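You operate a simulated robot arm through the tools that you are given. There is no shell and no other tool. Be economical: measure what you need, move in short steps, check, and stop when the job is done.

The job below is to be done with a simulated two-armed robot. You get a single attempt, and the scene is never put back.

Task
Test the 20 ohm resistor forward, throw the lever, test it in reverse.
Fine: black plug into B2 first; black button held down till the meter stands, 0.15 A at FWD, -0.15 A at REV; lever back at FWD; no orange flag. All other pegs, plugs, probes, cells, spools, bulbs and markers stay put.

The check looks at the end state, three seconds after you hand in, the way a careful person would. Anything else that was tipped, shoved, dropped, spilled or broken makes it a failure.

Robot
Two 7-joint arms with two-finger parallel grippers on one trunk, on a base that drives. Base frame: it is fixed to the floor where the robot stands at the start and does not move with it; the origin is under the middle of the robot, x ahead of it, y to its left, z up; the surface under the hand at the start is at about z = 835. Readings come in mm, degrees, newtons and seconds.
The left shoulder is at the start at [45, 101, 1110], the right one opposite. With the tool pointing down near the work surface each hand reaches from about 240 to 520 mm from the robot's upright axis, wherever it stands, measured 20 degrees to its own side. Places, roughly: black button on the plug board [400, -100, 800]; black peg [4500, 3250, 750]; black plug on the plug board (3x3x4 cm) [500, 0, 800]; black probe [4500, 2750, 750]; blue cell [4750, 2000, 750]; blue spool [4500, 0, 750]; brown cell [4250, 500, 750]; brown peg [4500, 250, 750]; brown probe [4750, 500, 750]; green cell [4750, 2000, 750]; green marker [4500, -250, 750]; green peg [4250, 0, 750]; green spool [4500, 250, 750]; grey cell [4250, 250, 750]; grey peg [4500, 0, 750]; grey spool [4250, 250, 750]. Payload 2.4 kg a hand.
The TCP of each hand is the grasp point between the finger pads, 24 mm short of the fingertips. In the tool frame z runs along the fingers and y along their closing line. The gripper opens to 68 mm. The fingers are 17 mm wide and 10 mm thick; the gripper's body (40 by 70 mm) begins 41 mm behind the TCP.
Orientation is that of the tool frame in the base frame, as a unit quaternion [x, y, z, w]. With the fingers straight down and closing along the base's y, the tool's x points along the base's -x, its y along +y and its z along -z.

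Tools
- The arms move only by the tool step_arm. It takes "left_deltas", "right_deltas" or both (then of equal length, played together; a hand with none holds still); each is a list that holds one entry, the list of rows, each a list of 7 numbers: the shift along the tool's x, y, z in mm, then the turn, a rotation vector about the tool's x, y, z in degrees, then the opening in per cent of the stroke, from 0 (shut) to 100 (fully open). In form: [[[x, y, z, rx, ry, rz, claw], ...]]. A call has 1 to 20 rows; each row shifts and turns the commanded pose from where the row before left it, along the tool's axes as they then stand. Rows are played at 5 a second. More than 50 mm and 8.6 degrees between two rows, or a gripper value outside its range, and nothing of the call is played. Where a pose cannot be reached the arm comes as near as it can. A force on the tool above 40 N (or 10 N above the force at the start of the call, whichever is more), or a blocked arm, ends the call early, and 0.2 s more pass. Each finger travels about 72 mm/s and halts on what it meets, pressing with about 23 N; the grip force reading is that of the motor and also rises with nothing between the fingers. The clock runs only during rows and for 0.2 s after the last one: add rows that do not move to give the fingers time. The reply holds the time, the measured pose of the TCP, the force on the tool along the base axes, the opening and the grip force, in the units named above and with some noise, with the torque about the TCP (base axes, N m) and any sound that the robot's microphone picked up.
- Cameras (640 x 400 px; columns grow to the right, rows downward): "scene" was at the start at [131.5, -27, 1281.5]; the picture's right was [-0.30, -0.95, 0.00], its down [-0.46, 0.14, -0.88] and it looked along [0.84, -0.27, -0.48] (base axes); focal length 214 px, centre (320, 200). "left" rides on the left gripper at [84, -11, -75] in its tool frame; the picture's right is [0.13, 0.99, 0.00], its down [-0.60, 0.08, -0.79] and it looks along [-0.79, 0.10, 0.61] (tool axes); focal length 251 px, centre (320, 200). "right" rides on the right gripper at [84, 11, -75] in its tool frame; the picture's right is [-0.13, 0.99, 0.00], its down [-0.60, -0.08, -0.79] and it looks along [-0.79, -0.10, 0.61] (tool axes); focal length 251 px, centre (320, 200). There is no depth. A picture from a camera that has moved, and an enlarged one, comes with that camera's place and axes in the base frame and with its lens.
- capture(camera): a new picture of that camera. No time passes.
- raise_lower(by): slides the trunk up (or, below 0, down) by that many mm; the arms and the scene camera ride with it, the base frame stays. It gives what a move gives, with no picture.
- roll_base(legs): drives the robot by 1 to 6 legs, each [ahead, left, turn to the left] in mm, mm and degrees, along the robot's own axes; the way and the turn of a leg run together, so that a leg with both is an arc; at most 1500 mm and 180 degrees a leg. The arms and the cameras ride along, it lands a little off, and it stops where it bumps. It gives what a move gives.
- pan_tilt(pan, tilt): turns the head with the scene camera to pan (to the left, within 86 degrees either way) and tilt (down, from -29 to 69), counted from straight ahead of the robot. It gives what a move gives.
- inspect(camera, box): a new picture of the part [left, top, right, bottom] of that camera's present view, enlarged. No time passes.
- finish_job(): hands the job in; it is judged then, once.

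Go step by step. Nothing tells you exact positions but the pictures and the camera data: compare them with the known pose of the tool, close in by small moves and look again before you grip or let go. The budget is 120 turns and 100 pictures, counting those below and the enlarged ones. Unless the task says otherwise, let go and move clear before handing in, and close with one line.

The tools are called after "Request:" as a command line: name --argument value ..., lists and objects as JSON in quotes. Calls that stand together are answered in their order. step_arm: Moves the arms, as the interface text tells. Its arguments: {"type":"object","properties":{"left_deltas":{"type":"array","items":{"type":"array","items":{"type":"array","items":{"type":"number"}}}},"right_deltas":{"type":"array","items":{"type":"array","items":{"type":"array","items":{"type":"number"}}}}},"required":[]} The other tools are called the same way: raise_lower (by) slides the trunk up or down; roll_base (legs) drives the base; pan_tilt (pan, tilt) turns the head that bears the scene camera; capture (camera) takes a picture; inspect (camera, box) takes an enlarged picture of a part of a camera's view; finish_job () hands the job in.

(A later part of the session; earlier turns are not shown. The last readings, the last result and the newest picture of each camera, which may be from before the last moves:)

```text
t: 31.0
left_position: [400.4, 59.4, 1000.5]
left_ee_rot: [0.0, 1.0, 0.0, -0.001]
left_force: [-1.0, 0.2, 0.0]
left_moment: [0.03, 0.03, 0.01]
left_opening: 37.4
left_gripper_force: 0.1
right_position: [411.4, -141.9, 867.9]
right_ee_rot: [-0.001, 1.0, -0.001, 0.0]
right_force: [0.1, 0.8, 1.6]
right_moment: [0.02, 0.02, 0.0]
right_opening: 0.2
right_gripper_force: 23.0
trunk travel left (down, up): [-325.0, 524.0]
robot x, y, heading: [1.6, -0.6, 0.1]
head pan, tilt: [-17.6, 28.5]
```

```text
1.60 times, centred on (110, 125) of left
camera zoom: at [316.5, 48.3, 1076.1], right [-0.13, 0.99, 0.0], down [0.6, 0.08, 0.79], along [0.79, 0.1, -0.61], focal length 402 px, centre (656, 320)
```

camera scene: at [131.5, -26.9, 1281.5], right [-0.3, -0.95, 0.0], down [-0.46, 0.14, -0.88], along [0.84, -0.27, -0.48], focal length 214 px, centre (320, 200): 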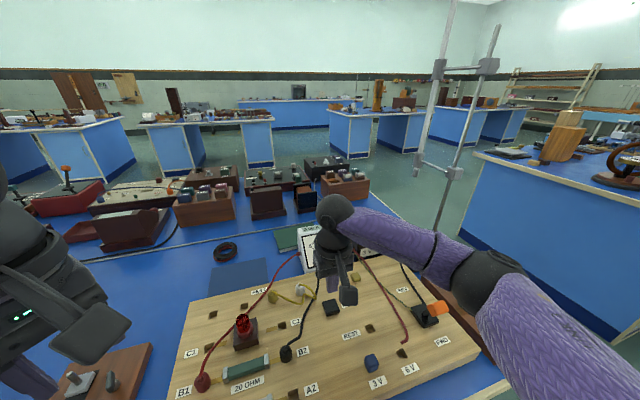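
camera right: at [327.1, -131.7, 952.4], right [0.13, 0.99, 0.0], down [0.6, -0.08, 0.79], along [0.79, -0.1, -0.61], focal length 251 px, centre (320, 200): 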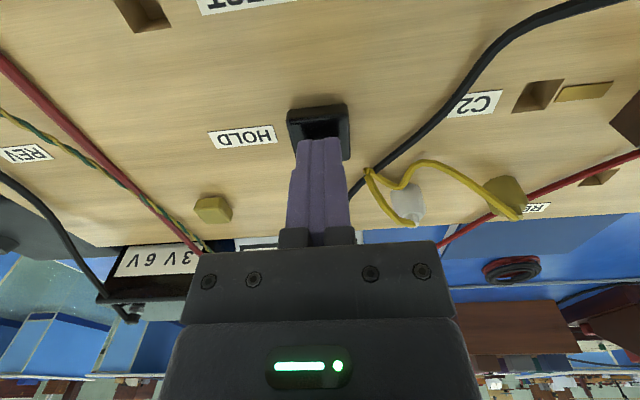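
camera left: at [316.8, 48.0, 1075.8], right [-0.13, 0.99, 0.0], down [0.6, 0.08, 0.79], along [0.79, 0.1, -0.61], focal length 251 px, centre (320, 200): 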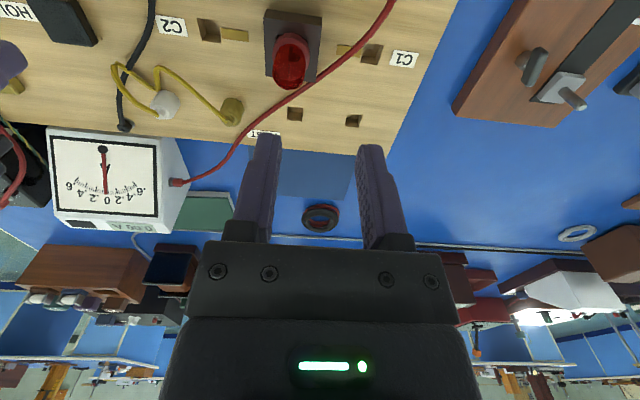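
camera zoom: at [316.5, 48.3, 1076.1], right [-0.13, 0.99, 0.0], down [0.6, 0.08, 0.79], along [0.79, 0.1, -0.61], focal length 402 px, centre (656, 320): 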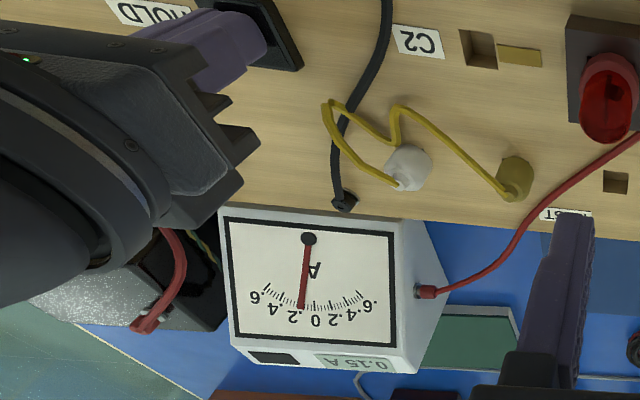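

The meter stands at 0.15 A at FWD. Releasing the button by lifting, then checking the meter drops to zero.

Request:
step_arm --right_deltas '[[[0, 0, -8, 0, 0, 0, 0], [0, 0, -15, 0, 0, 0, 0], [0, 0, -25, 0, 0, 0, 0], [0, 0, -40, 0, 0, 0, 0], [0, 0, 0, 0, 0, 0, 0], [0, 0, 0, 0, 0, 0, 0], [0, 0, 0, 0, 0, 0, 0], [0, 0, 0, 0, 0, 0, 0]]]'

Request:
inspect --camera "left" --box '[0, 0, 220, 250]'

Request:
inspect --camera "scene" --box '[340, 240, 500, 380]'

Request:
capture --camera "right"

```text
t: 32.8
left_position: [402.2, 60.4, 1001.6]
left_ee_rot: [0.0, 1.0, 0.0, -0.001]
left_force: [0.0, 0.6, -0.2]
left_moment: [-0.01, 0.02, 0.0]
left_opening: 37.1
left_gripper_force: 0.1
right_position: [410.3, -143.9, 955.5]
right_ee_rot: [0.0, 1.0, 0.0, 0.0]
right_force: [-0.4, 0.3, -0.9]
right_moment: [-0.01, 0.02, -0.01]
right_opening: 0.1
right_gripper_force: 23.2
trunk travel left (down, up): [-325.0, 524.0]
robot x, y, heading: [2.3, 0.3, 0.3]
head pan, tilt: [-17.6, 28.5]
```

```text
1.60 times, centred on (110, 125) of left
camera zoom: at [316.6, 48.3, 1076.1], right [-0.13, 0.99, 0.0], down [0.6, 0.08, 0.79], along [0.79, 0.1, -0.61], focal length 402 px, centre (656, 320)
```

zoom: 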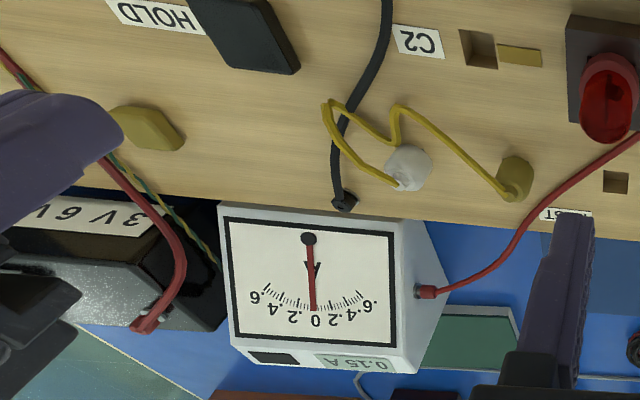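

```text
2.86 times, centred on (420, 310) of scene
camera zoom: at [131.6, -26.9, 1281.5], right [-0.3, -0.95, 0.0], down [-0.46, 0.14, -0.88], along [0.84, -0.27, -0.48], focal length 613 px, centre (34, -114)
```

zoom: 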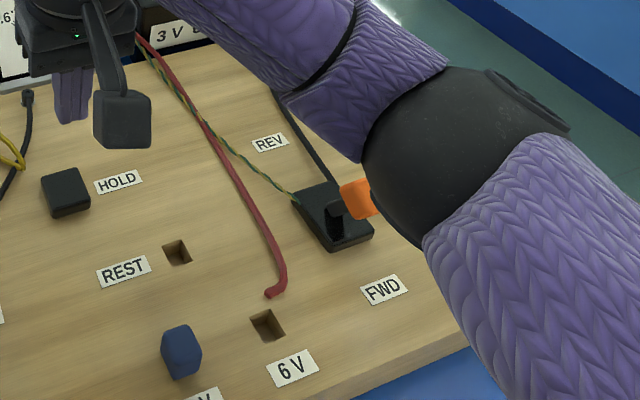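

```text
60 pictures are left
camera right: at [326.0, -132.1, 1029.5], right [0.13, 0.99, 0.0], down [0.6, -0.08, 0.79], along [0.79, -0.1, -0.61], focal length 251 px, centre (320, 200)
```

right: 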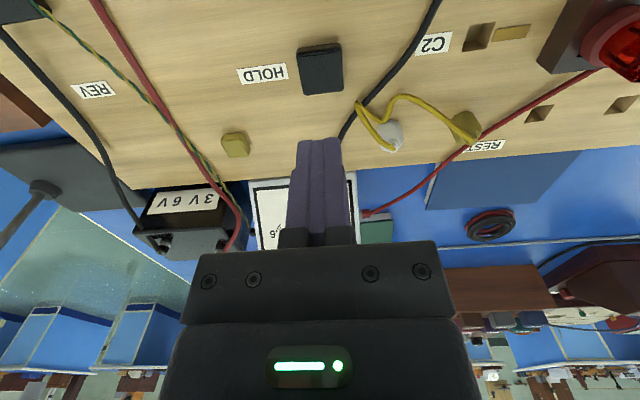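

The needle is back at zero and the display kept 0.15 A. Now I'll move the right hand back to look at the lever.

Request:
step_arm --right_deltas '[[[30, -31, -10, 0, 0, 0, 0], [30, -31, -10, 0, 0, 0, 0], [30, -31, -10, 0, 0, 0, 0], [30, -31, -10, 0, 0, 0, 0], [30, -31, -10, 0, 0, 0, 0], [30, -31, -10, 0, 0, 0, 0], [0, 0, 0, 0, 0, 0, 0]]]'

Request:
capture --camera "right"

Request:
inspect --camera "scene" --box '[340, 240, 500, 380]'

```text
t: 34.4
left_position: [401.7, 58.2, 1000.4]
left_ee_rot: [0.001, 1.0, 0.0, -0.001]
left_force: [-0.1, 0.5, 0.2]
left_moment: [0.03, -0.03, -0.01]
left_opening: 37.5
left_gripper_force: 0.1
right_position: [231.2, -328.7, 1015.5]
right_ee_rot: [-0.001, 1.0, -0.001, 0.0]
right_force: [0.0, 0.2, 0.2]
right_moment: [-0.01, 0.01, -0.01]
right_opening: 0.0
right_gripper_force: 23.2
trunk travel left (down, up): [-325.0, 524.0]
robot x, y, heading: [-0.0, -1.4, 0.0]
head pan, tilt: [-17.6, 28.5]
```

```text
59 pictures are left
camera right: at [146.7, -317.7, 1090.2], right [0.13, 0.99, 0.0], down [0.6, -0.08, 0.79], along [0.79, -0.1, -0.61], focal length 251 px, centre (320, 200)
```

right: 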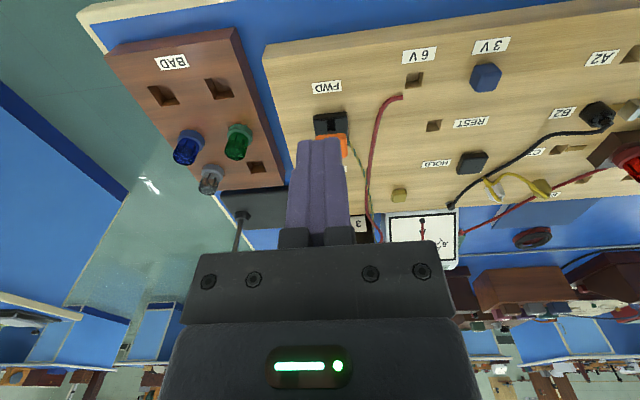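

```text
2.86 times, centred on (420, 310) of scene
camera zoom: at [131.4, -27.0, 1281.5], right [-0.3, -0.95, 0.0], down [-0.46, 0.14, -0.88], along [0.84, -0.27, -0.48], focal length 613 px, centre (34, -114)
```

zoom: 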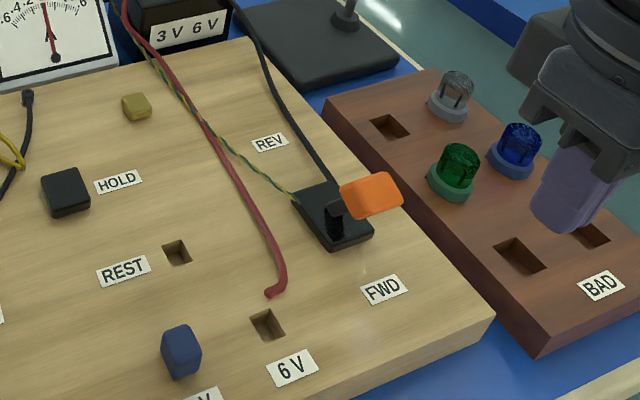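

I need to know whether the orange piece is the lever's handle or a flag, so I'll zoom in.

Request:
inspect --camera "scene" --box '[404, 280, 452, 310]'

Request:
inspect --camera "right" --box '[280, 80, 400, 170]'

```text
13.33 times, centred on (428, 295) of scene
camera zoom: at [131.4, -27.0, 1281.5], right [-0.3, -0.95, 0.0], down [-0.46, 0.14, -0.88], along [0.84, -0.27, -0.48], focal length 2860 px, centre (-1120, -1067)
```

zoom: 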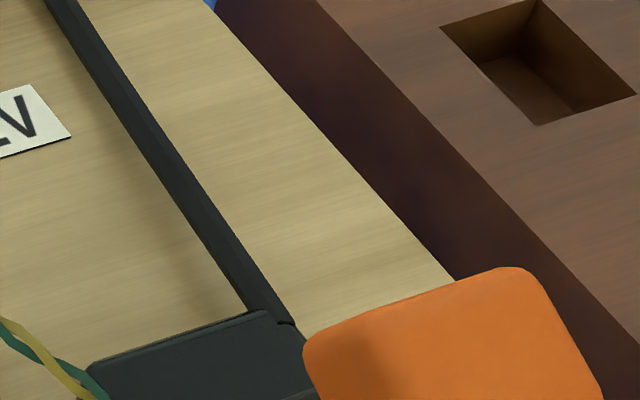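

```text
4.44 times, centred on (340, 125) of right
camera zoom: at [146.7, -317.7, 1090.2], right [0.13, 0.99, 0.0], down [0.6, -0.08, 0.79], along [0.79, -0.1, -0.61], focal length 1118 px, centre (231, 533)
```

zoom: 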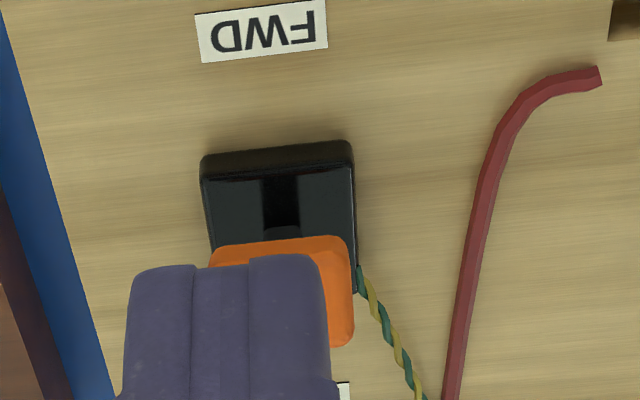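

Request:
inspect --camera "scene" --box '[404, 284, 452, 330]'

Request:
step_arm --right_deltas '[[[20, 30, 0, 0, 0, 0, 0], [20, 30, 0, 0, 0, 0, 0], [0, 0, 0, 0, 0, 0, 0]]]'

Request:
inspect --camera "right" --box '[160, 80, 300, 170]'

```text
8.70 times, centred on (428, 307) of scene
camera zoom: at [131.4, -27.0, 1281.5], right [-0.3, -0.95, 0.0], down [-0.46, 0.14, -0.88], along [0.84, -0.27, -0.48], focal length 1865 px, centre (-619, -730)
```

zoom: 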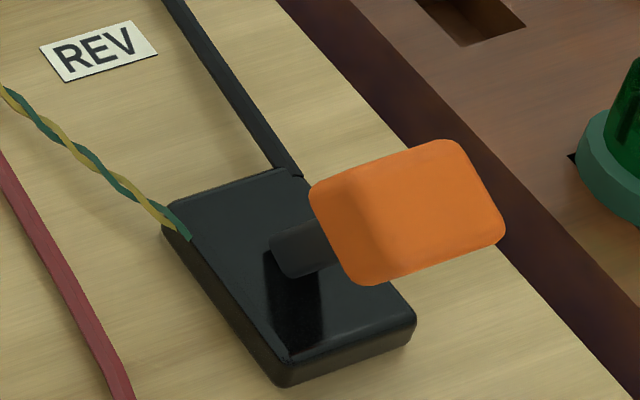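

```text
t: 35.2
left_position: [401.7, 59.3, 1001.6]
left_ee_rot: [0.001, 1.0, 0.0, -0.001]
left_force: [-0.6, -0.1, 1.0]
left_moment: [0.02, -0.01, 0.0]
left_opening: 37.3
left_gripper_force: 0.1
right_position: [191.6, -268.5, 1013.8]
right_ee_rot: [0.0, 1.0, -0.001, 0.0]
right_force: [-0.8, -0.2, 0.2]
right_moment: [-0.01, -0.01, 0.04]
right_opening: 0.1
right_gripper_force: 22.9
trunk travel left (down, up): [-325.0, 524.0]
robot x, y, heading: [-1.5, -0.3, 0.0]
head pan, tilt: [-17.6, 28.5]
```

```text
4.44 times, centred on (230, 125) of right
camera zoom: at [106.8, -257.8, 1089.3], right [0.13, 0.99, 0.0], down [0.6, -0.08, 0.79], along [0.79, -0.1, -0.61], focal length 1118 px, centre (720, 533)
```

zoom: 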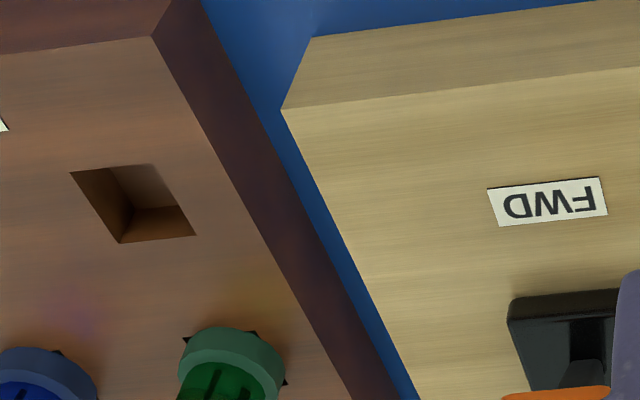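

The orange paddle is the lever's handle on a black stem, at about [316, -328, 893], leaning to the FWD side (-x) of the base centred at x = 333. I'll place closed fingers on the near side of it and push it ahead.

Request:
step_arm --right_deltas '[[[-27.7, -20, 30, 0, 0, 0, 0], [-27.7, -20, 30, 0, 0, 0, 0], [-27.7, -20, 30, 0, 0, 0, 0], [0, 0, 18, 0, 0, 0, 0], [0, 0, 0, 0, 0, 0, 0]]]'

Request:
capture --camera "right"

Request:
inspect --camera "scene" --box '[396, 264, 476, 340]'

```text
t: 36.4
left_position: [401.7, 60.0, 1000.9]
left_ee_rot: [0.0, 1.0, 0.0, -0.001]
left_force: [-0.6, 0.1, 1.3]
left_moment: [-0.01, 0.01, 0.01]
left_opening: 37.2
left_gripper_force: 0.1
right_position: [274.4, -330.1, 905.8]
right_ee_rot: [0.0, 1.0, -0.001, 0.0]
right_force: [-0.2, -0.6, 0.1]
right_moment: [0.0, 0.01, -0.03]
right_opening: 0.1
right_gripper_force: 22.7
trunk travel left (down, up): [-325.0, 524.0]
robot x, y, heading: [-1.1, 0.7, -0.0]
head pan, tilt: [-17.6, 28.5]
```

```text
53 pictures are left
camera right: at [190.3, -320.4, 980.4], right [0.13, 0.99, 0.0], down [0.6, -0.08, 0.79], along [0.79, -0.1, -0.61], focal length 251 px, centre (320, 200)
```

right: 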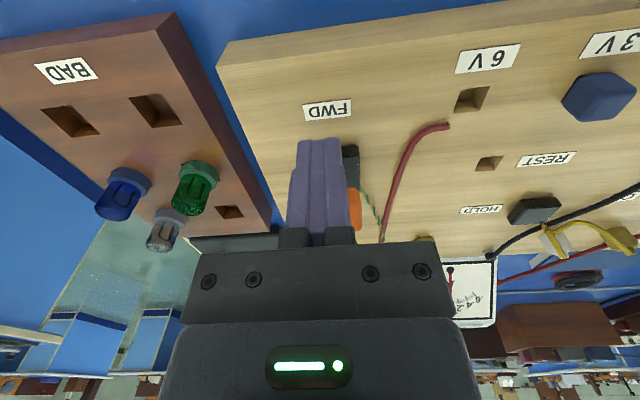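

```text
5.26 times, centred on (436, 302) of scene
camera zoom: at [131.5, -27.0, 1281.5], right [-0.3, -0.95, 0.0], down [-0.46, 0.14, -0.88], along [0.84, -0.27, -0.48], focal length 1129 px, centre (-290, -337)
```

zoom: 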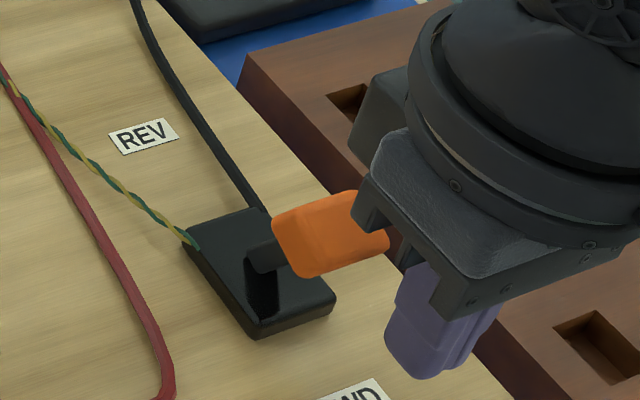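

Finger is on the near side, in line with the paddle. Pushing ahead in small steps.

Request:
step_arm --right_deltas '[[[-10, 0, 0, 0, 0, 0, 0], [-8, 0, 0, 0, 0, 0, 0], [-5, 0, 0, 0, 0, 0, 0], [-5, 0, 0, 0, 0, 0, 0], [-5, 0, 0, 0, 0, 0, 0], [-5, 0, 0, 0, 0, 0, 0], [-5, 0, 0, 0, 0, 0, 0], [0, 0, 0, 0, 0, 0, 0]]]'

Request:
inspect --camera "scene" --box '[396, 264, 476, 340]'

```text
t: 38.4
left_position: [399.2, 60.2, 1001.1]
left_ee_rot: [-0.001, 1.0, -0.001, 0.0]
left_force: [0.1, 0.4, 0.4]
left_moment: [0.0, 0.05, -0.02]
left_opening: 37.5
left_gripper_force: 0.0
right_position: [316.8, -329.2, 909.5]
right_ee_rot: [0.002, 1.0, -0.002, 0.003]
right_force: [-4.1, 1.8, 23.5]
right_moment: [0.05, -0.2, 0.02]
right_opening: 0.0
right_gripper_force: 22.7
trunk travel left (down, up): [-325.0, 524.0]
robot x, y, heading: [0.1, 1.0, 0.2]
head pan, tilt: [-17.6, 28.5]
stopped in row 8 (right hand): the force on the tool passed its limit at 41 N (the readings are from after the stop); the commanded pose is now the measured one
```

```text
5.26 times, centred on (436, 302) of scene
camera zoom: at [129.9, -25.6, 1281.6], right [-0.3, -0.95, 0.0], down [-0.45, 0.14, -0.88], along [0.84, -0.27, -0.48], focal length 1129 px, centre (-290, -337)
```

zoom: 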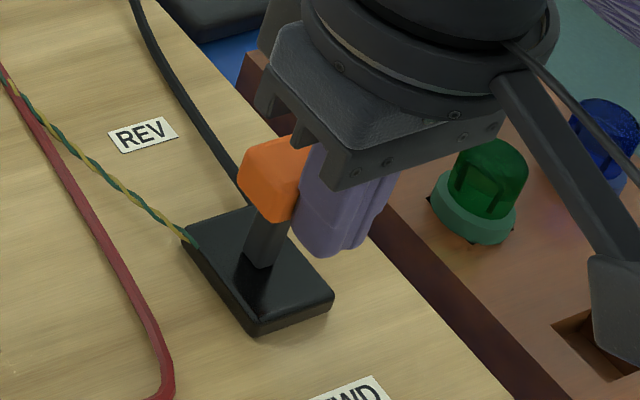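

Request:
capture --camera "right"

Request:
inspect --camera "left" --box '[0, 0, 220, 250]'

```text
50 pictures are left
camera right: at [232.0, -317.4, 984.1], right [0.13, 0.99, 0.0], down [0.6, -0.08, 0.8], along [0.79, -0.11, -0.6], focal length 251 px, centre (320, 200)
```

right: 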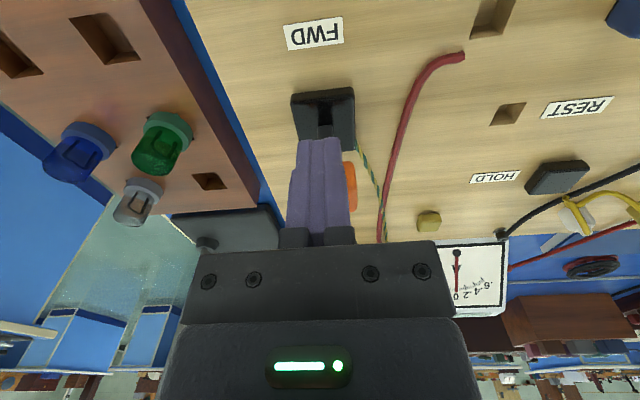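

```text
1.60 times, centred on (110, 125) of left
camera zoom: at [315.2, 49.2, 1076.3], right [-0.13, 0.99, 0.0], down [0.6, 0.08, 0.79], along [0.79, 0.1, -0.61], focal length 402 px, centre (656, 320)
```

zoom: 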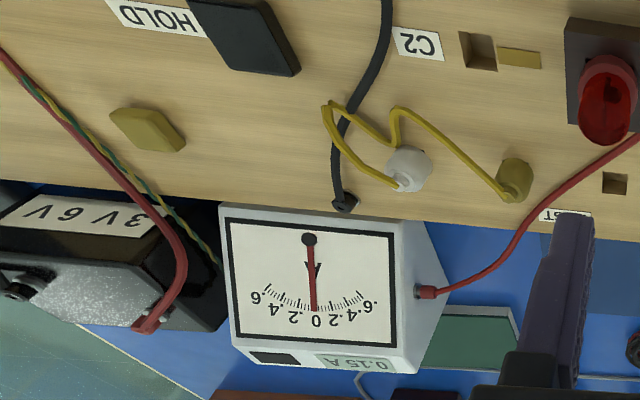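

The paddle rises as it stands up and likely presses the gripper's underside. I'll lift 12 mm and continue the push.

Request:
step_arm --right_deltas '[[[1, 0, -6, 0, 0, 0, 0], [0, 0, -6, 0, 0, 0, 0], [0, 0, 0, 0, 0, 0, 0]]]'

Request:
inspect --camera "scene" --box '[396, 264, 476, 340]'

```text
t: 39.2
left_position: [399.9, 59.2, 1000.6]
left_ee_rot: [0.0, 1.0, -0.001, -0.001]
left_force: [0.2, -1.1, 0.4]
left_moment: [0.01, 0.0, 0.0]
left_opening: 37.3
left_gripper_force: 0.1
right_position: [315.8, -330.2, 920.0]
right_ee_rot: [0.001, 1.0, -0.001, 0.0]
right_force: [0.6, 1.1, -0.6]
right_moment: [0.04, -0.01, 0.0]
right_opening: 0.1
right_gripper_force: 23.0
trunk travel left (down, up): [-325.0, 524.0]
robot x, y, heading: [-3.5, 1.4, -0.1]
head pan, tilt: [-17.6, 28.5]
```

```text
5.26 times, centred on (436, 302) of scene
camera zoom: at [131.5, -27.1, 1281.4], right [-0.3, -0.95, 0.0], down [-0.46, 0.14, -0.88], along [0.84, -0.27, -0.48], focal length 1129 px, centre (-290, -337)
```

zoom: 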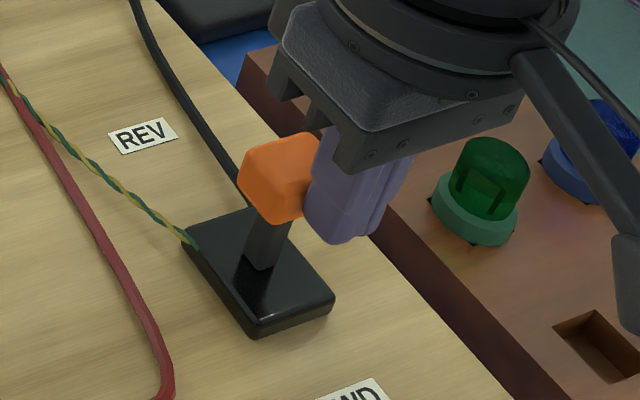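

Request:
step_arm --right_deltas '[[[-4, 0, 0, 0, 0, 0, 0], [-4, 0, 0, 0, 0, 0, 0], [-4, 0, 0, 0, 0, 0, 0], [-4, 0, 0, 0, 0, 0, 0], [-4, 0, 0, 0, 0, 0, 0], [0, 0, 0, 0, 0, 0, 0]]]'

Request:
inspect --camera "scene" --box '[396, 264, 476, 340]'

```text
t: 40.6
left_position: [401.8, 59.8, 1000.7]
left_ee_rot: [0.0, 1.0, 0.0, -0.001]
left_force: [-0.4, 0.3, -0.3]
left_moment: [-0.01, 0.02, 0.02]
left_opening: 37.1
left_gripper_force: 0.1
right_position: [336.0, -331.4, 919.3]
right_ee_rot: [0.001, 1.0, -0.002, 0.001]
right_force: [-0.6, 0.8, 0.0]
right_moment: [0.0, -0.01, 0.02]
right_opening: 0.2
right_gripper_force: 23.3
trunk travel left (down, up): [-325.0, 524.0]
robot x, y, heading: [-1.1, -2.3, 0.1]
head pan, tilt: [-17.6, 28.5]
```

```text
5.26 times, centred on (436, 302) of scene
camera zoom: at [131.5, -27.1, 1281.5], right [-0.3, -0.95, 0.0], down [-0.46, 0.14, -0.88], along [0.84, -0.27, -0.48], focal length 1129 px, centre (-290, -337)
```

zoom: 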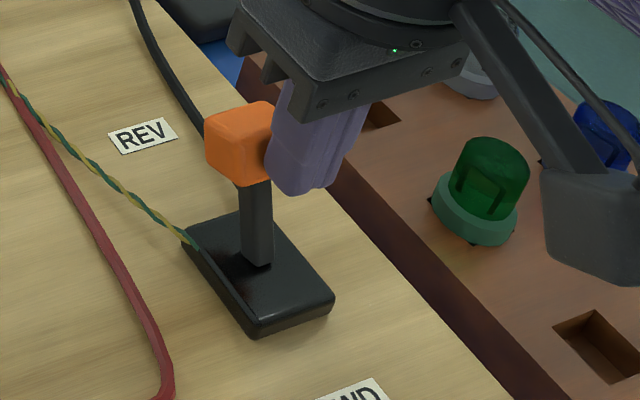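

Request:
step_arm --right_deltas '[[[-4, 0, 0, 0, 0, 0, 0], [-4, 0, 0, 0, 0, 0, 0], [-4, 0, 1, 0, 0, 0, 0], [-4, 0, 1, 0, 0, 0, 0], [0, 0, 0, 0, 0, 0, 0]]]'

Request:
inspect --camera "scene" --box '[396, 264, 476, 340]'

```text
t: 41.5
left_position: [397.0, 59.1, 1003.4]
left_ee_rot: [0.002, 1.0, 0.0, 0.001]
left_force: [-0.5, -0.2, 0.3]
left_moment: [-0.01, -0.01, 0.02]
left_opening: 37.6
left_gripper_force: 0.1
right_position: [340.7, -330.5, 921.4]
right_ee_rot: [0.001, 1.0, -0.001, -0.005]
right_force: [-21.8, 4.4, 15.2]
right_moment: [0.06, 0.39, 0.02]
right_opening: 0.0
right_gripper_force: 22.9
trunk travel left (down, up): [-325.0, 524.0]
robot x, y, heading: [-3.8, -0.9, -0.4]
head pan, tilt: [-17.6, 28.5]
stopped in row 4 (right hand): the force on the tool passed its limit at 44 N (the readings are from after the stop); the commanded pose is now the measured one
```

```text
5.26 times, centred on (436, 302) of scene
camera zoom: at [126.3, -26.1, 1282.3], right [-0.31, -0.95, 0.0], down [-0.45, 0.15, -0.88], along [0.84, -0.27, -0.47], focal length 1129 px, centre (-290, -337)
```

zoom: 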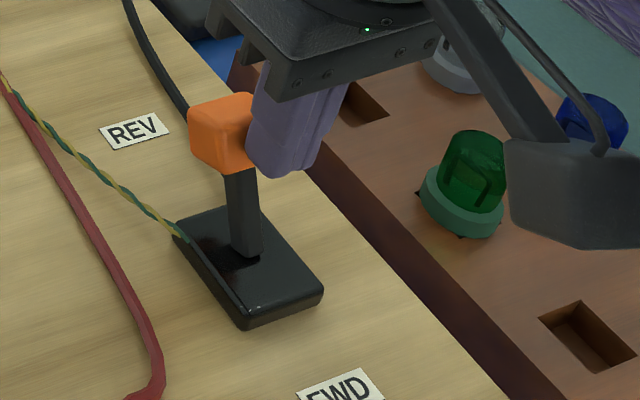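

The force rose hard, probably the REV end stop. Backing off to see where the lever stands.

Request:
step_arm --right_deltas '[[[5, 0, -2, 0, 0, 0, 0], [15, 0, -5, 0, 0, 0, 0], [30, 0, -10, 0, 0, 0, 0], [35, 0, -20, 0, 0, 0, 0], [0, 0, 0, 0, 0, 0, 0], [0, 0, 0, 0, 0, 0, 0]]]'

Request:
inspect --camera "scene" --box '[396, 264, 476, 340]'

Request:
capture --camera "right"

```text
t: 42.9
left_position: [399.5, 58.1, 999.9]
left_ee_rot: [0.001, 1.0, 0.001, -0.001]
left_force: [0.4, 0.8, 0.1]
left_moment: [-0.01, 0.01, 0.02]
left_opening: 37.2
left_gripper_force: 0.0
right_position: [260.1, -329.7, 957.3]
right_ee_rot: [0.001, 1.0, -0.001, -0.005]
right_force: [-0.3, -0.3, 0.7]
right_moment: [-0.02, 0.0, 0.01]
right_opening: 0.0
right_gripper_force: 22.5
trunk travel left (down, up): [-325.0, 524.0]
robot x, y, heading: [3.1, -0.8, -0.2]
head pan, tilt: [-17.6, 28.5]
```

```text
5.26 times, centred on (436, 302) of scene
camera zoom: at [130.9, -27.5, 1281.4], right [-0.3, -0.95, 0.0], down [-0.46, 0.15, -0.88], along [0.84, -0.27, -0.48], focal length 1129 px, centre (-290, -337)
```

zoom: 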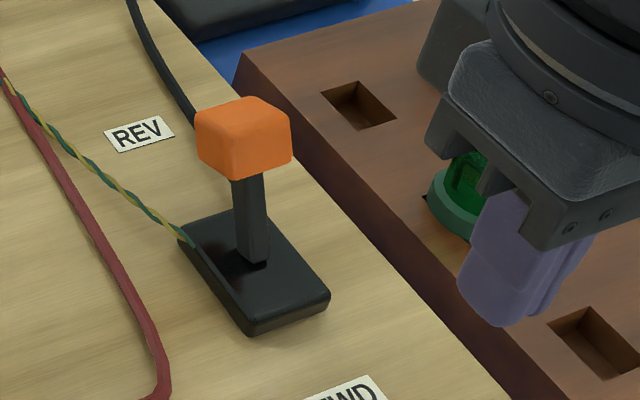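

```text
44 pictures are left
camera right: at [176.7, -318.8, 1032.1], right [0.13, 0.99, 0.0], down [0.61, -0.08, 0.79], along [0.78, -0.11, -0.62], focal length 251 px, centre (320, 200)
```

right: 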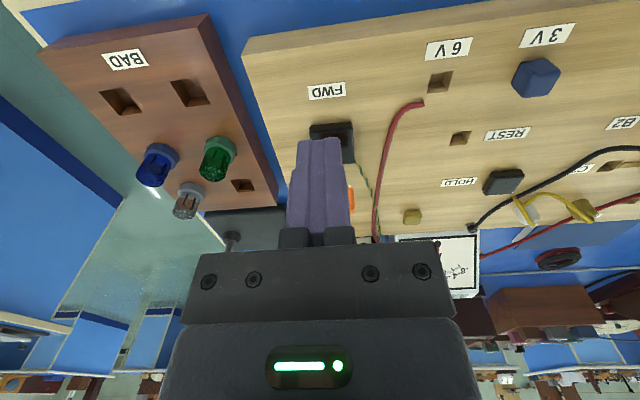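

The lever now leans to the REV side and stays there. I'll go back over the HOLD button for the reverse test.

Request:
step_arm --right_deltas '[[[0, 0, -15, 0, 0, 0, 0], [-25.2, 31.3, 0, 0, 0, 0, 0], [-25.2, 31.3, 0, 0, 0, 0, 0], [-25.2, 31.3, 0, 0, 0, 0, 0], [-25.2, 31.3, 0, 0, 0, 0, 0], [-25.2, 31.3, 0, 0, 0, 0, 0], [-25.2, 31.3, 0, 0, 0, 0, 0], [0, 0, 25, 0, 0, 0, 0], [0, 0, 24, 0, 0, 0, 0], [0, 0, 0, 0, 0, 0, 0]]]'

Request:
capture --camera "right"

Request:
inspect --camera "left" --box '[0, 0, 220, 250]'

```text
t: 45.0
left_position: [401.8, 59.1, 1000.3]
left_ee_rot: [0.001, 1.0, 0.0, -0.001]
left_force: [-0.9, 0.2, -0.1]
left_moment: [0.0, -0.01, 0.02]
left_opening: 37.5
left_gripper_force: 0.1
right_position: [408.9, -143.7, 920.9]
right_ee_rot: [0.002, 1.0, -0.001, -0.004]
right_force: [0.9, -0.2, 0.6]
right_moment: [0.0, 0.01, -0.01]
right_opening: 0.0
right_gripper_force: 23.4
right hand out of reach, approached as far as the arm can: row 9
trunk travel left (down, up): [-325.0, 524.0]
robot x, y, heading: [0.4, -1.0, -0.2]
head pan, tilt: [-17.6, 28.5]
```

```text
43 pictures are left
camera right: at [325.7, -131.8, 995.1], right [0.13, 0.99, 0.0], down [0.61, -0.08, 0.79], along [0.78, -0.11, -0.61], focal length 251 px, centre (320, 200)
```

right: 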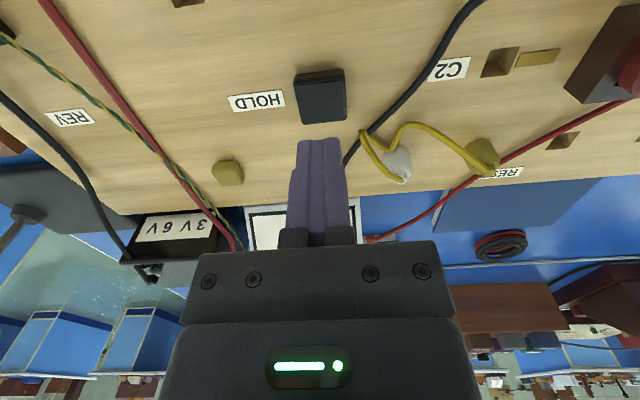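

```text
1.60 times, centred on (110, 125) of left
camera zoom: at [316.0, 47.2, 1076.1], right [-0.13, 0.99, 0.0], down [0.61, 0.08, 0.79], along [0.79, 0.1, -0.61], focal length 402 px, centre (656, 320)
```

zoom: 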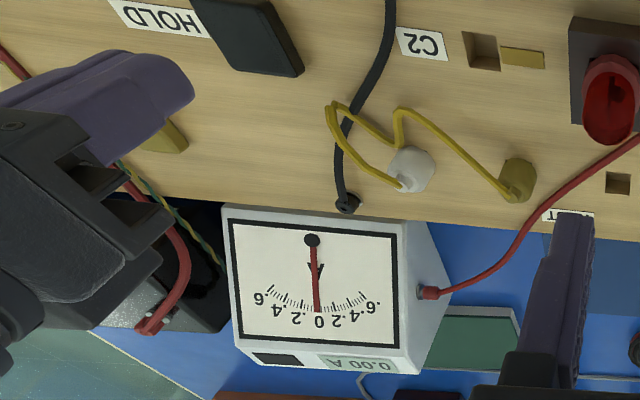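

The meter reset to 0.00 and the finger is over the button. Descending to just above it.

Request:
step_arm --right_deltas '[[[0, 0, 15, 0, 0, 0, 0], [0, 0, 15, 0, 0, 0, 0], [0, 0, 10, 0, 0, 0, 0], [0, 0, 0, 0, 0, 0, 0]]]'

Request:
capture --camera "right"

```text
t: 46.0
left_position: [400.4, 57.9, 1001.5]
left_ee_rot: [0.001, 1.0, 0.0, -0.001]
left_force: [0.0, -0.5, -0.7]
left_moment: [-0.02, 0.0, 0.04]
left_opening: 37.5
left_gripper_force: 0.1
right_position: [398.2, -152.3, 887.0]
right_ee_rot: [0.001, 1.0, 0.0, -0.003]
right_force: [0.2, 0.1, 0.6]
right_moment: [-0.01, -0.01, 0.01]
right_opening: 0.0
right_gripper_force: 23.1
right hand out of reach, approached as far as the arm can: row 1, 2, 3
trunk travel left (down, up): [-325.0, 524.0]
robot x, y, heading: [-2.4, -0.2, 0.2]
head pan, tilt: [-17.6, 28.5]
```

```text
41 pictures are left
camera right: at [314.8, -141.6, 962.4], right [0.13, 0.99, 0.0], down [0.61, -0.08, 0.79], along [0.78, -0.11, -0.61], focal length 251 px, centre (320, 200)
```

right: 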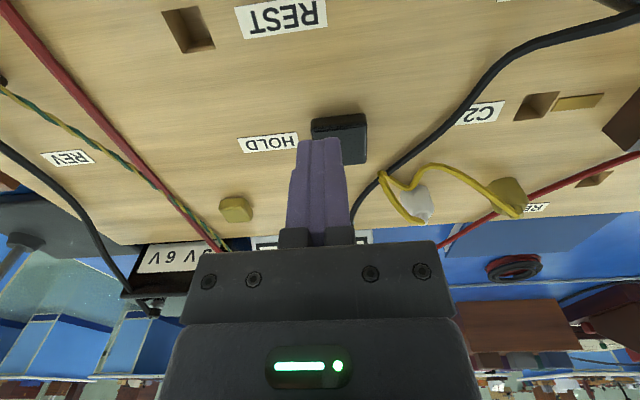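

The arm's posture changed and it can't reach properly here. I'll retrace via the starting pose, from which it reached the button the first time.

Request:
step_arm --right_deltas '[[[0, 0, -30, 0, 0, 0, 0], [25, -9.8, -37, 0, 0, 0, 0], [25, -9.8, -37, 0, 0, 0, 0], [25, -9.8, -37, 0, 0, 0, 0], [25, -9.8, -37, 0, 0, 0, 0], [25, -9.8, -37, 0, 0, 0, 0], [25, -9.8, -37, 0, 0, 0, 0], [0, 0, 0, 0, 0, 0, 0], [0, 0, 0, 0, 0, 0, 0]]]'

Request:
capture --camera "scene"

```text
t: 48.0
left_position: [400.8, 58.0, 999.9]
left_ee_rot: [0.001, 1.0, 0.0, 0.0]
left_force: [0.2, 0.2, -1.0]
left_moment: [-0.01, 0.0, -0.03]
left_opening: 37.4
left_gripper_force: 0.1
right_position: [250.5, -210.6, 1142.2]
right_ee_rot: [0.001, 1.0, -0.001, -0.005]
right_force: [-0.2, -0.4, -0.5]
right_moment: [0.02, 0.01, 0.0]
right_opening: 0.0
right_gripper_force: 23.2
trunk travel left (down, up): [-325.0, 524.0]
robot x, y, heading: [2.1, 1.9, -0.1]
head pan, tilt: [-17.6, 28.5]
```

```text
40 pictures are left
camera scene: at [130.9, -27.4, 1281.5], right [-0.3, -0.95, 0.0], down [-0.46, 0.15, -0.88], along [0.84, -0.27, -0.48], focal length 214 px, centre (320, 200)
```

scene: 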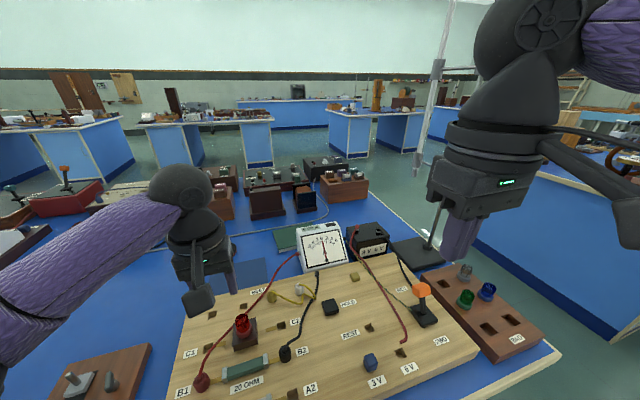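

Request:
step_arm --right_deltas '[[[-27, 11.5, 36.2, 0, -0.57, 0, 0], [-27, 11.5, 36.2, 0, 0, 0, 0], [-27, 11.5, 36.2, 0, 0, 0, 0], [-27, 11.5, 36.2, 0, 0, 0, 0], [-27, 11.5, 36.2, 0, 0, 0, 0], [-27, 11.5, 36.2, 0, 0, 0, 0], [0, 0, 0, 0, 0, 0, 0], [0, 0, 0, 0, 0, 0, 0]]]'

Request:
inspect --camera "right" --box '[240, 40, 400, 140]'

```text
t: 49.9
left_position: [401.0, 58.9, 1001.3]
left_ee_rot: [0.0, 1.0, 0.0, -0.001]
left_force: [0.1, 0.2, -0.3]
left_moment: [-0.02, -0.01, 0.05]
left_opening: 37.7
left_gripper_force: 0.1
right_position: [413.3, -142.7, 925.5]
right_ee_rot: [0.002, 1.0, -0.001, 0.002]
right_force: [0.2, -0.4, 0.7]
right_moment: [0.0, 0.0, -0.03]
right_opening: 0.0
right_gripper_force: 23.3
trunk travel left (down, up): [-325.0, 524.0]
robot x, y, heading: [-0.3, 3.5, -0.4]
head pan, tilt: [-17.6, 28.5]
```

```text
4.00 times, centred on (320, 90) of right
camera zoom: at [328.9, -131.7, 999.9], right [0.13, 0.99, 0.0], down [0.6, -0.08, 0.79], along [0.79, -0.11, -0.61], focal length 1006 px, centre (320, 640)
```

zoom: 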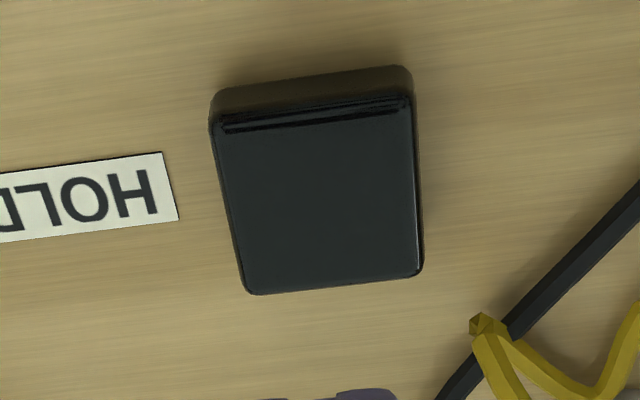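

Same posture and alignment as the first time. Descending to just above the button, with a 1.5 mm correction.

Request:
step_arm --right_deltas '[[[1.5, 0, 15, 0, 0, 0, 0], [0, 0, 15, 0, 0, 0, 0], [0, 0, 10, 0, 0, 0, 0], [0, 0, 5, 0, 0, 0, 0], [0, 0, 0, 0, 0, 0, 0]]]'

Request:
capture --camera "right"

```text
t: 51.0
left_position: [400.1, 57.9, 1002.0]
left_ee_rot: [0.0, 1.0, -0.001, 0.0]
left_force: [-0.7, -0.4, -0.1]
left_moment: [-0.02, 0.0, 0.04]
left_opening: 37.5
left_gripper_force: 0.1
right_position: [399.9, -153.6, 886.2]
right_ee_rot: [0.001, 1.0, -0.001, 0.001]
right_force: [0.6, -0.2, 0.5]
right_moment: [0.01, 0.0, -0.01]
right_opening: 0.2
right_gripper_force: 22.5
right hand out of reach, approached as far as the arm can: row 1, 2, 3
trunk travel left (down, up): [-325.0, 524.0]
robot x, y, heading: [-0.4, 0.4, -0.5]
head pan, tilt: [-17.6, 28.5]
```

```text
38 pictures are left
camera right: at [315.6, -142.4, 960.6], right [0.13, 0.99, 0.0], down [0.6, -0.08, 0.79], along [0.79, -0.11, -0.61], focal length 251 px, centre (320, 200)
```

right: 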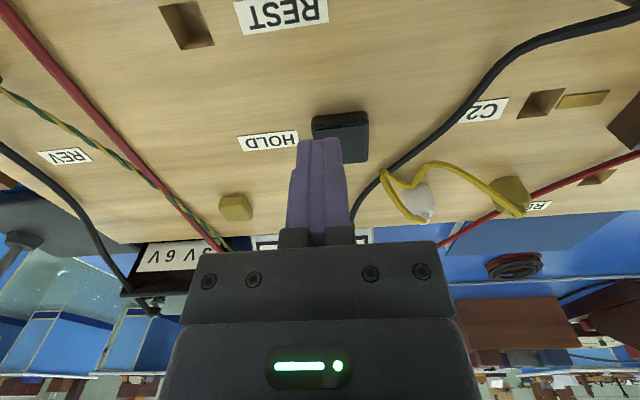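

Still out of reach by a few centimetres. I'll raise both hands 60 mm, then lower the trunk by 60 mm so the shoulder sits closer to the work.

Request:
step_arm --right_deltas '[[[0, 0, -30, 0, 0, 0, 0], [0, 0, -30, 0, 0, 0, 0], [0, 0, -20, 0, 0, 0, 0], [0, 0, 0, 0, 0, 0, 0]]]' --left_deltas '[[[0, 0, -30, 0, 0, 0, 55], [0, 0, -30, 0, 0, 0, 55], [0, 0, 0, 0, 0, 0, 55], [0, 0, 0, 0, 0, 0, 55]]]'

Request:
raise_lower --by -60

Request:
capture --camera "right"

```text
t: 52.0
left_position: [400.4, 58.6, 1059.2]
left_ee_rot: [0.002, 1.0, 0.0, -0.001]
left_force: [-1.1, -0.6, -1.2]
left_moment: [-0.01, 0.01, 0.03]
left_opening: 37.2
left_gripper_force: 0.1
right_position: [402.1, -152.6, 965.7]
right_ee_rot: [0.001, 1.0, -0.001, 0.001]
right_force: [-0.4, 0.6, -0.3]
right_moment: [-0.01, 0.0, 0.0]
right_opening: 0.0
right_gripper_force: 22.8
trunk travel left (down, up): [-325.0, 524.0]
robot x, y, heading: [0.6, -3.3, -0.2]
head pan, tilt: [-17.6, 28.5]
```

```text
t: 53.0
left_position: [400.7, 58.2, 1001.3]
left_ee_rot: [0.002, 1.0, -0.001, 0.0]
left_force: [-0.5, 0.6, -0.2]
left_moment: [0.04, 0.01, 0.01]
left_opening: 37.5
left_gripper_force: 0.0
right_position: [401.3, -150.8, 906.0]
right_ee_rot: [0.001, 1.0, 0.0, 0.001]
right_force: [0.2, 0.1, 0.2]
right_moment: [0.01, 0.0, -0.01]
right_opening: 0.0
right_gripper_force: 23.4
trunk travel left (down, up): [-265.0, 584.0]
robot x, y, heading: [-1.6, -3.5, -0.4]
head pan, tilt: [-17.6, 28.5]
```

```text
37 pictures are left
camera right: at [316.5, -140.6, 980.0], right [0.13, 0.99, 0.0], down [0.6, -0.08, 0.79], along [0.79, -0.11, -0.61], focal length 251 px, centre (320, 200)
```

right: 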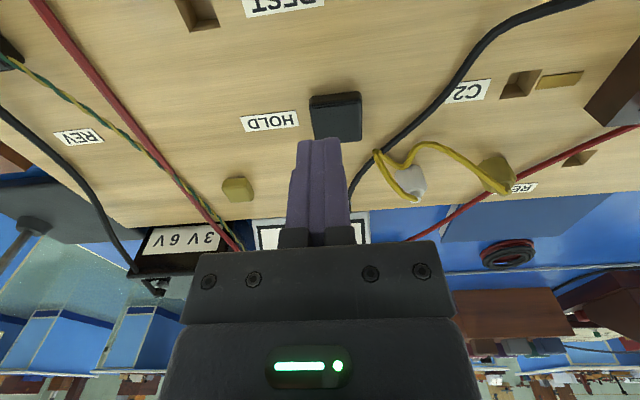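

Request:
step_arm --right_deltas '[[[-4, 4.5, 0, 0, 0, 0, 0], [-4, 4.5, 0, 0, 0, 0, 0], [0, 0, 10, 0, 0, 0, 0], [0, 0, 10, 0, 0, 0, 0], [0, 0, 6, 0, 0, 0, 0], [0, 0, 0, 0, 0, 0, 0]]]'

Request:
capture --camera "right"

```text
t: 54.5
left_position: [400.7, 59.1, 1001.1]
left_ee_rot: [0.001, 1.0, 0.001, 0.0]
left_force: [0.2, 0.3, 0.0]
left_moment: [0.0, 0.03, -0.01]
left_opening: 37.7
left_gripper_force: 0.1
right_position: [408.9, -141.7, 878.1]
right_ee_rot: [0.0, 1.0, -0.001, 0.001]
right_force: [0.9, 0.2, 0.9]
right_moment: [0.0, 0.02, -0.04]
right_opening: 0.1
right_gripper_force: 23.6
trunk travel left (down, up): [-265.0, 584.0]
robot x, y, heading: [-0.6, 0.2, -0.2]
head pan, tilt: [-17.6, 28.5]
```

```text
36 pictures are left
camera right: at [324.7, -131.3, 952.9], right [0.13, 0.99, 0.0], down [0.6, -0.08, 0.79], along [0.79, -0.11, -0.61], focal length 251 px, centre (320, 200)
```

right: 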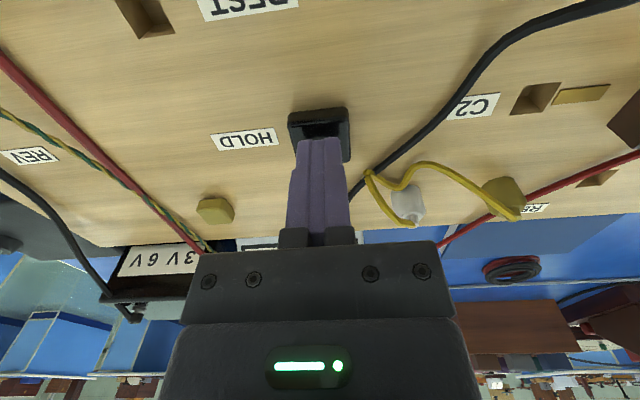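

It now reaches, with the same view as in the first press. Pressing down the same 10 mm and holding until the meter stands.

Request:
step_arm --right_deltas '[[[0, 0, 2, 0, 0, 0, 0], [0, 0, 2, 0, 0, 0, 0], [0, 0, 2, 0, 0, 0, 0], [0, 0, 2, 0, 0, 0, 0], [0, 0, 1.5, 0, 0, 0, 0], [0, 0, 1, 0, 0, 0, 0], [0, 0, 0, 0, 0, 0, 0], [0, 0, 0, 0, 0, 0, 0], [0, 0, 0, 0, 0, 0, 0], [0, 0, 0, 0, 0, 0, 0], [0, 0, 0, 0, 0, 0, 0], [0, 0, 0, 0, 0, 0, 0], [0, 0, 0, 0, 0, 0, 0], [0, 0, 0, 0, 0, 0, 0], [0, 0, 0, 0, 0, 0, 0], [0, 0, 0, 0, 0, 0, 0], [0, 0, 0, 0, 0, 0, 0], [0, 0, 0, 0, 0, 0, 0], [0, 0, 0, 0, 0, 0, 0], [0, 0, 0, 0, 0, 0, 0]]]'

Request:
inspect --camera "left" --box '[0, 0, 220, 250]'

```text
t: 58.6
left_position: [401.2, 58.0, 1000.1]
left_ee_rot: [0.001, 1.0, 0.0, -0.001]
left_force: [-0.7, -0.3, 0.1]
left_moment: [-0.03, -0.02, 0.0]
left_opening: 37.3
left_gripper_force: 0.1
right_position: [408.7, -142.5, 869.3]
right_ee_rot: [0.002, 1.0, -0.001, 0.001]
right_force: [0.5, 0.0, 1.3]
right_moment: [-0.03, 0.01, 0.0]
right_opening: 0.2
right_gripper_force: 23.0
trunk travel left (down, up): [-265.0, 584.0]
robot x, y, heading: [0.7, 3.1, -0.1]
head pan, tilt: [-17.6, 28.5]
heard: click
```

```text
1.60 times, centred on (110, 125) of left
camera zoom: at [316.0, 47.2, 1076.1], right [-0.13, 0.99, 0.0], down [0.6, 0.08, 0.79], along [0.79, 0.1, -0.61], focal length 402 px, centre (656, 320)
```

zoom: 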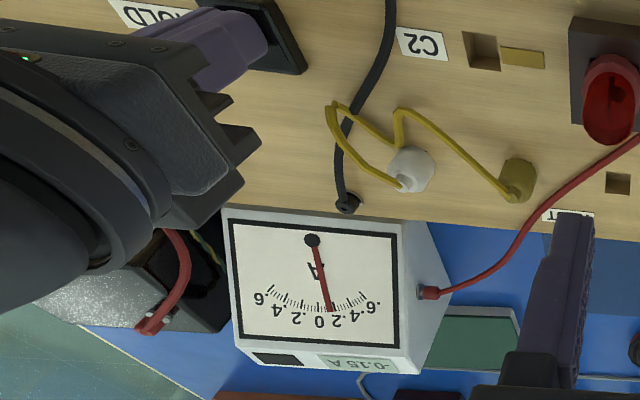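

Reverse reads a steady -0.15 A. Releasing the button and moving toward the far side of the lever to bring it back.

Request:
step_arm --right_deltas '[[[0, 0, -8, 0, 0, 0, 0], [0, 0, -15, 0, 0, 0, 0], [0, 0, -25, 0, 0, 0, 0], [0, 0, -40, 0, 0, 0, 0], [0, 0, 0, 0, 0, 0, 0], [2.2, -31, 0, 0, 0, 0, 0], [2.2, -31, 0, 0, 0, 0, 0], [2.2, -31, 0, 0, 0, 0, 0], [2.2, -31, 0, 0, 0, 0, 0], [2.2, -31, 0, 0, 0, 0, 0], [2.2, -31, 0, 0, 0, 0, 0], [0, 0, 0, 0, 0, 0, 0]]]'

Request:
capture --camera "right"

Request:
inspect --camera "left" --box '[0, 0, 220, 250]'

Request:
capture --camera "scene"

```text
t: 61.2
left_position: [400.4, 58.1, 1001.5]
left_ee_rot: [0.001, 1.0, 0.0, -0.001]
left_force: [0.7, -0.2, 0.2]
left_moment: [0.04, 0.02, 0.0]
left_opening: 37.4
left_gripper_force: 0.1
right_position: [394.9, -329.7, 957.5]
right_ee_rot: [0.001, 1.0, -0.001, 0.001]
right_force: [0.1, -1.1, -0.3]
right_moment: [0.02, 0.0, -0.02]
right_opening: 0.0
right_gripper_force: 23.0
trunk travel left (down, up): [-265.0, 584.0]
robot x, y, heading: [0.6, 1.2, -0.2]
head pan, tilt: [-17.6, 28.5]
```

```text
34 pictures are left
camera right: at [310.1, -319.3, 1032.2], right [0.13, 0.99, 0.0], down [0.6, -0.08, 0.79], along [0.79, -0.11, -0.61], focal length 251 px, centre (320, 200)
```

right: 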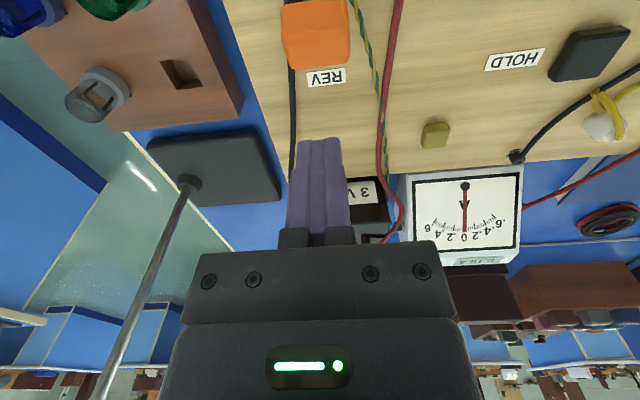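

```text
1.60 times, centred on (110, 125) of left
camera zoom: at [316.0, 47.1, 1076.1], right [-0.13, 0.99, 0.0], down [0.61, 0.08, 0.79], along [0.79, 0.1, -0.61], focal length 402 px, centre (656, 320)
```

zoom: 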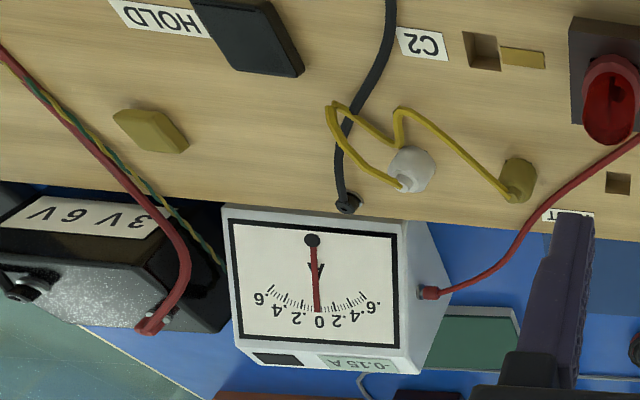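

```text
32 pictures are left
camera scene: at [143.2, -27.6, 1220.7], right [-0.3, -0.95, 0.0], down [-0.46, 0.15, -0.88], along [0.84, -0.27, -0.48], focal length 214 px, centre (320, 200)
```

scene: 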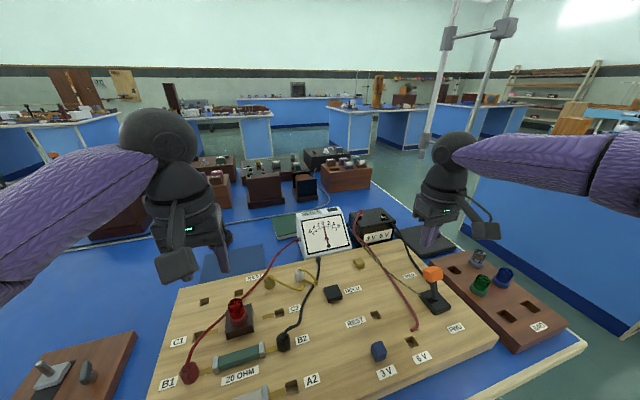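

Needle at zero, display holds -0.15. The paddle's far edge is near x = 370, y = -330. I'll lower behind it carefully.

Request:
step_arm --right_deltas '[[[-5, 0, 10, 0, 0, 0, 0], [0, 0, 10, 0, 0, 0, 0], [0, 0, 10, 0, 0, 0, 0], [0, 0, 0, 0, 0, 0, 0]]]'

Request:
inspect --camera "scene" --box '[392, 224, 488, 324]'

```text
t: 62.2
left_position: [400.5, 58.5, 1001.2]
left_ee_rot: [0.001, 1.0, 0.0, -0.001]
left_force: [-0.1, -0.6, -0.1]
left_moment: [0.02, -0.03, -0.02]
left_opening: 37.4
left_gripper_force: 0.0
right_position: [399.7, -327.9, 927.2]
right_ee_rot: [0.001, 1.0, -0.001, 0.001]
right_force: [-0.4, -0.2, -0.3]
right_moment: [-0.02, 0.04, 0.0]
right_opening: 0.2
right_gripper_force: 23.4
trunk travel left (down, up): [-265.0, 584.0]
robot x, y, heading: [0.7, -0.9, -0.2]
head pan, tilt: [-17.6, 28.5]
```

```text
4.00 times, centred on (440, 274) of scene
camera zoom: at [143.2, -27.5, 1220.7], right [-0.3, -0.95, 0.0], down [-0.46, 0.15, -0.88], along [0.84, -0.27, -0.48], focal length 858 px, centre (-160, -96)
```

zoom: 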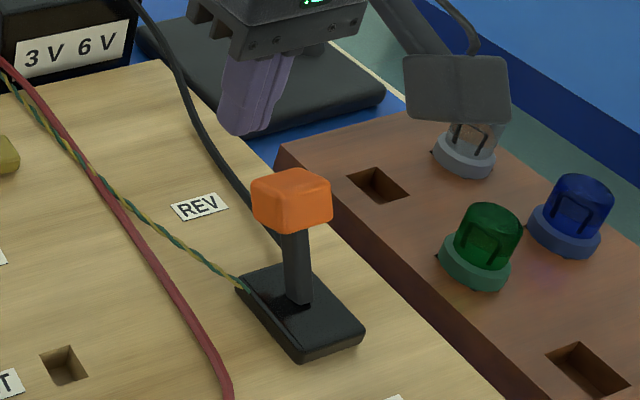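

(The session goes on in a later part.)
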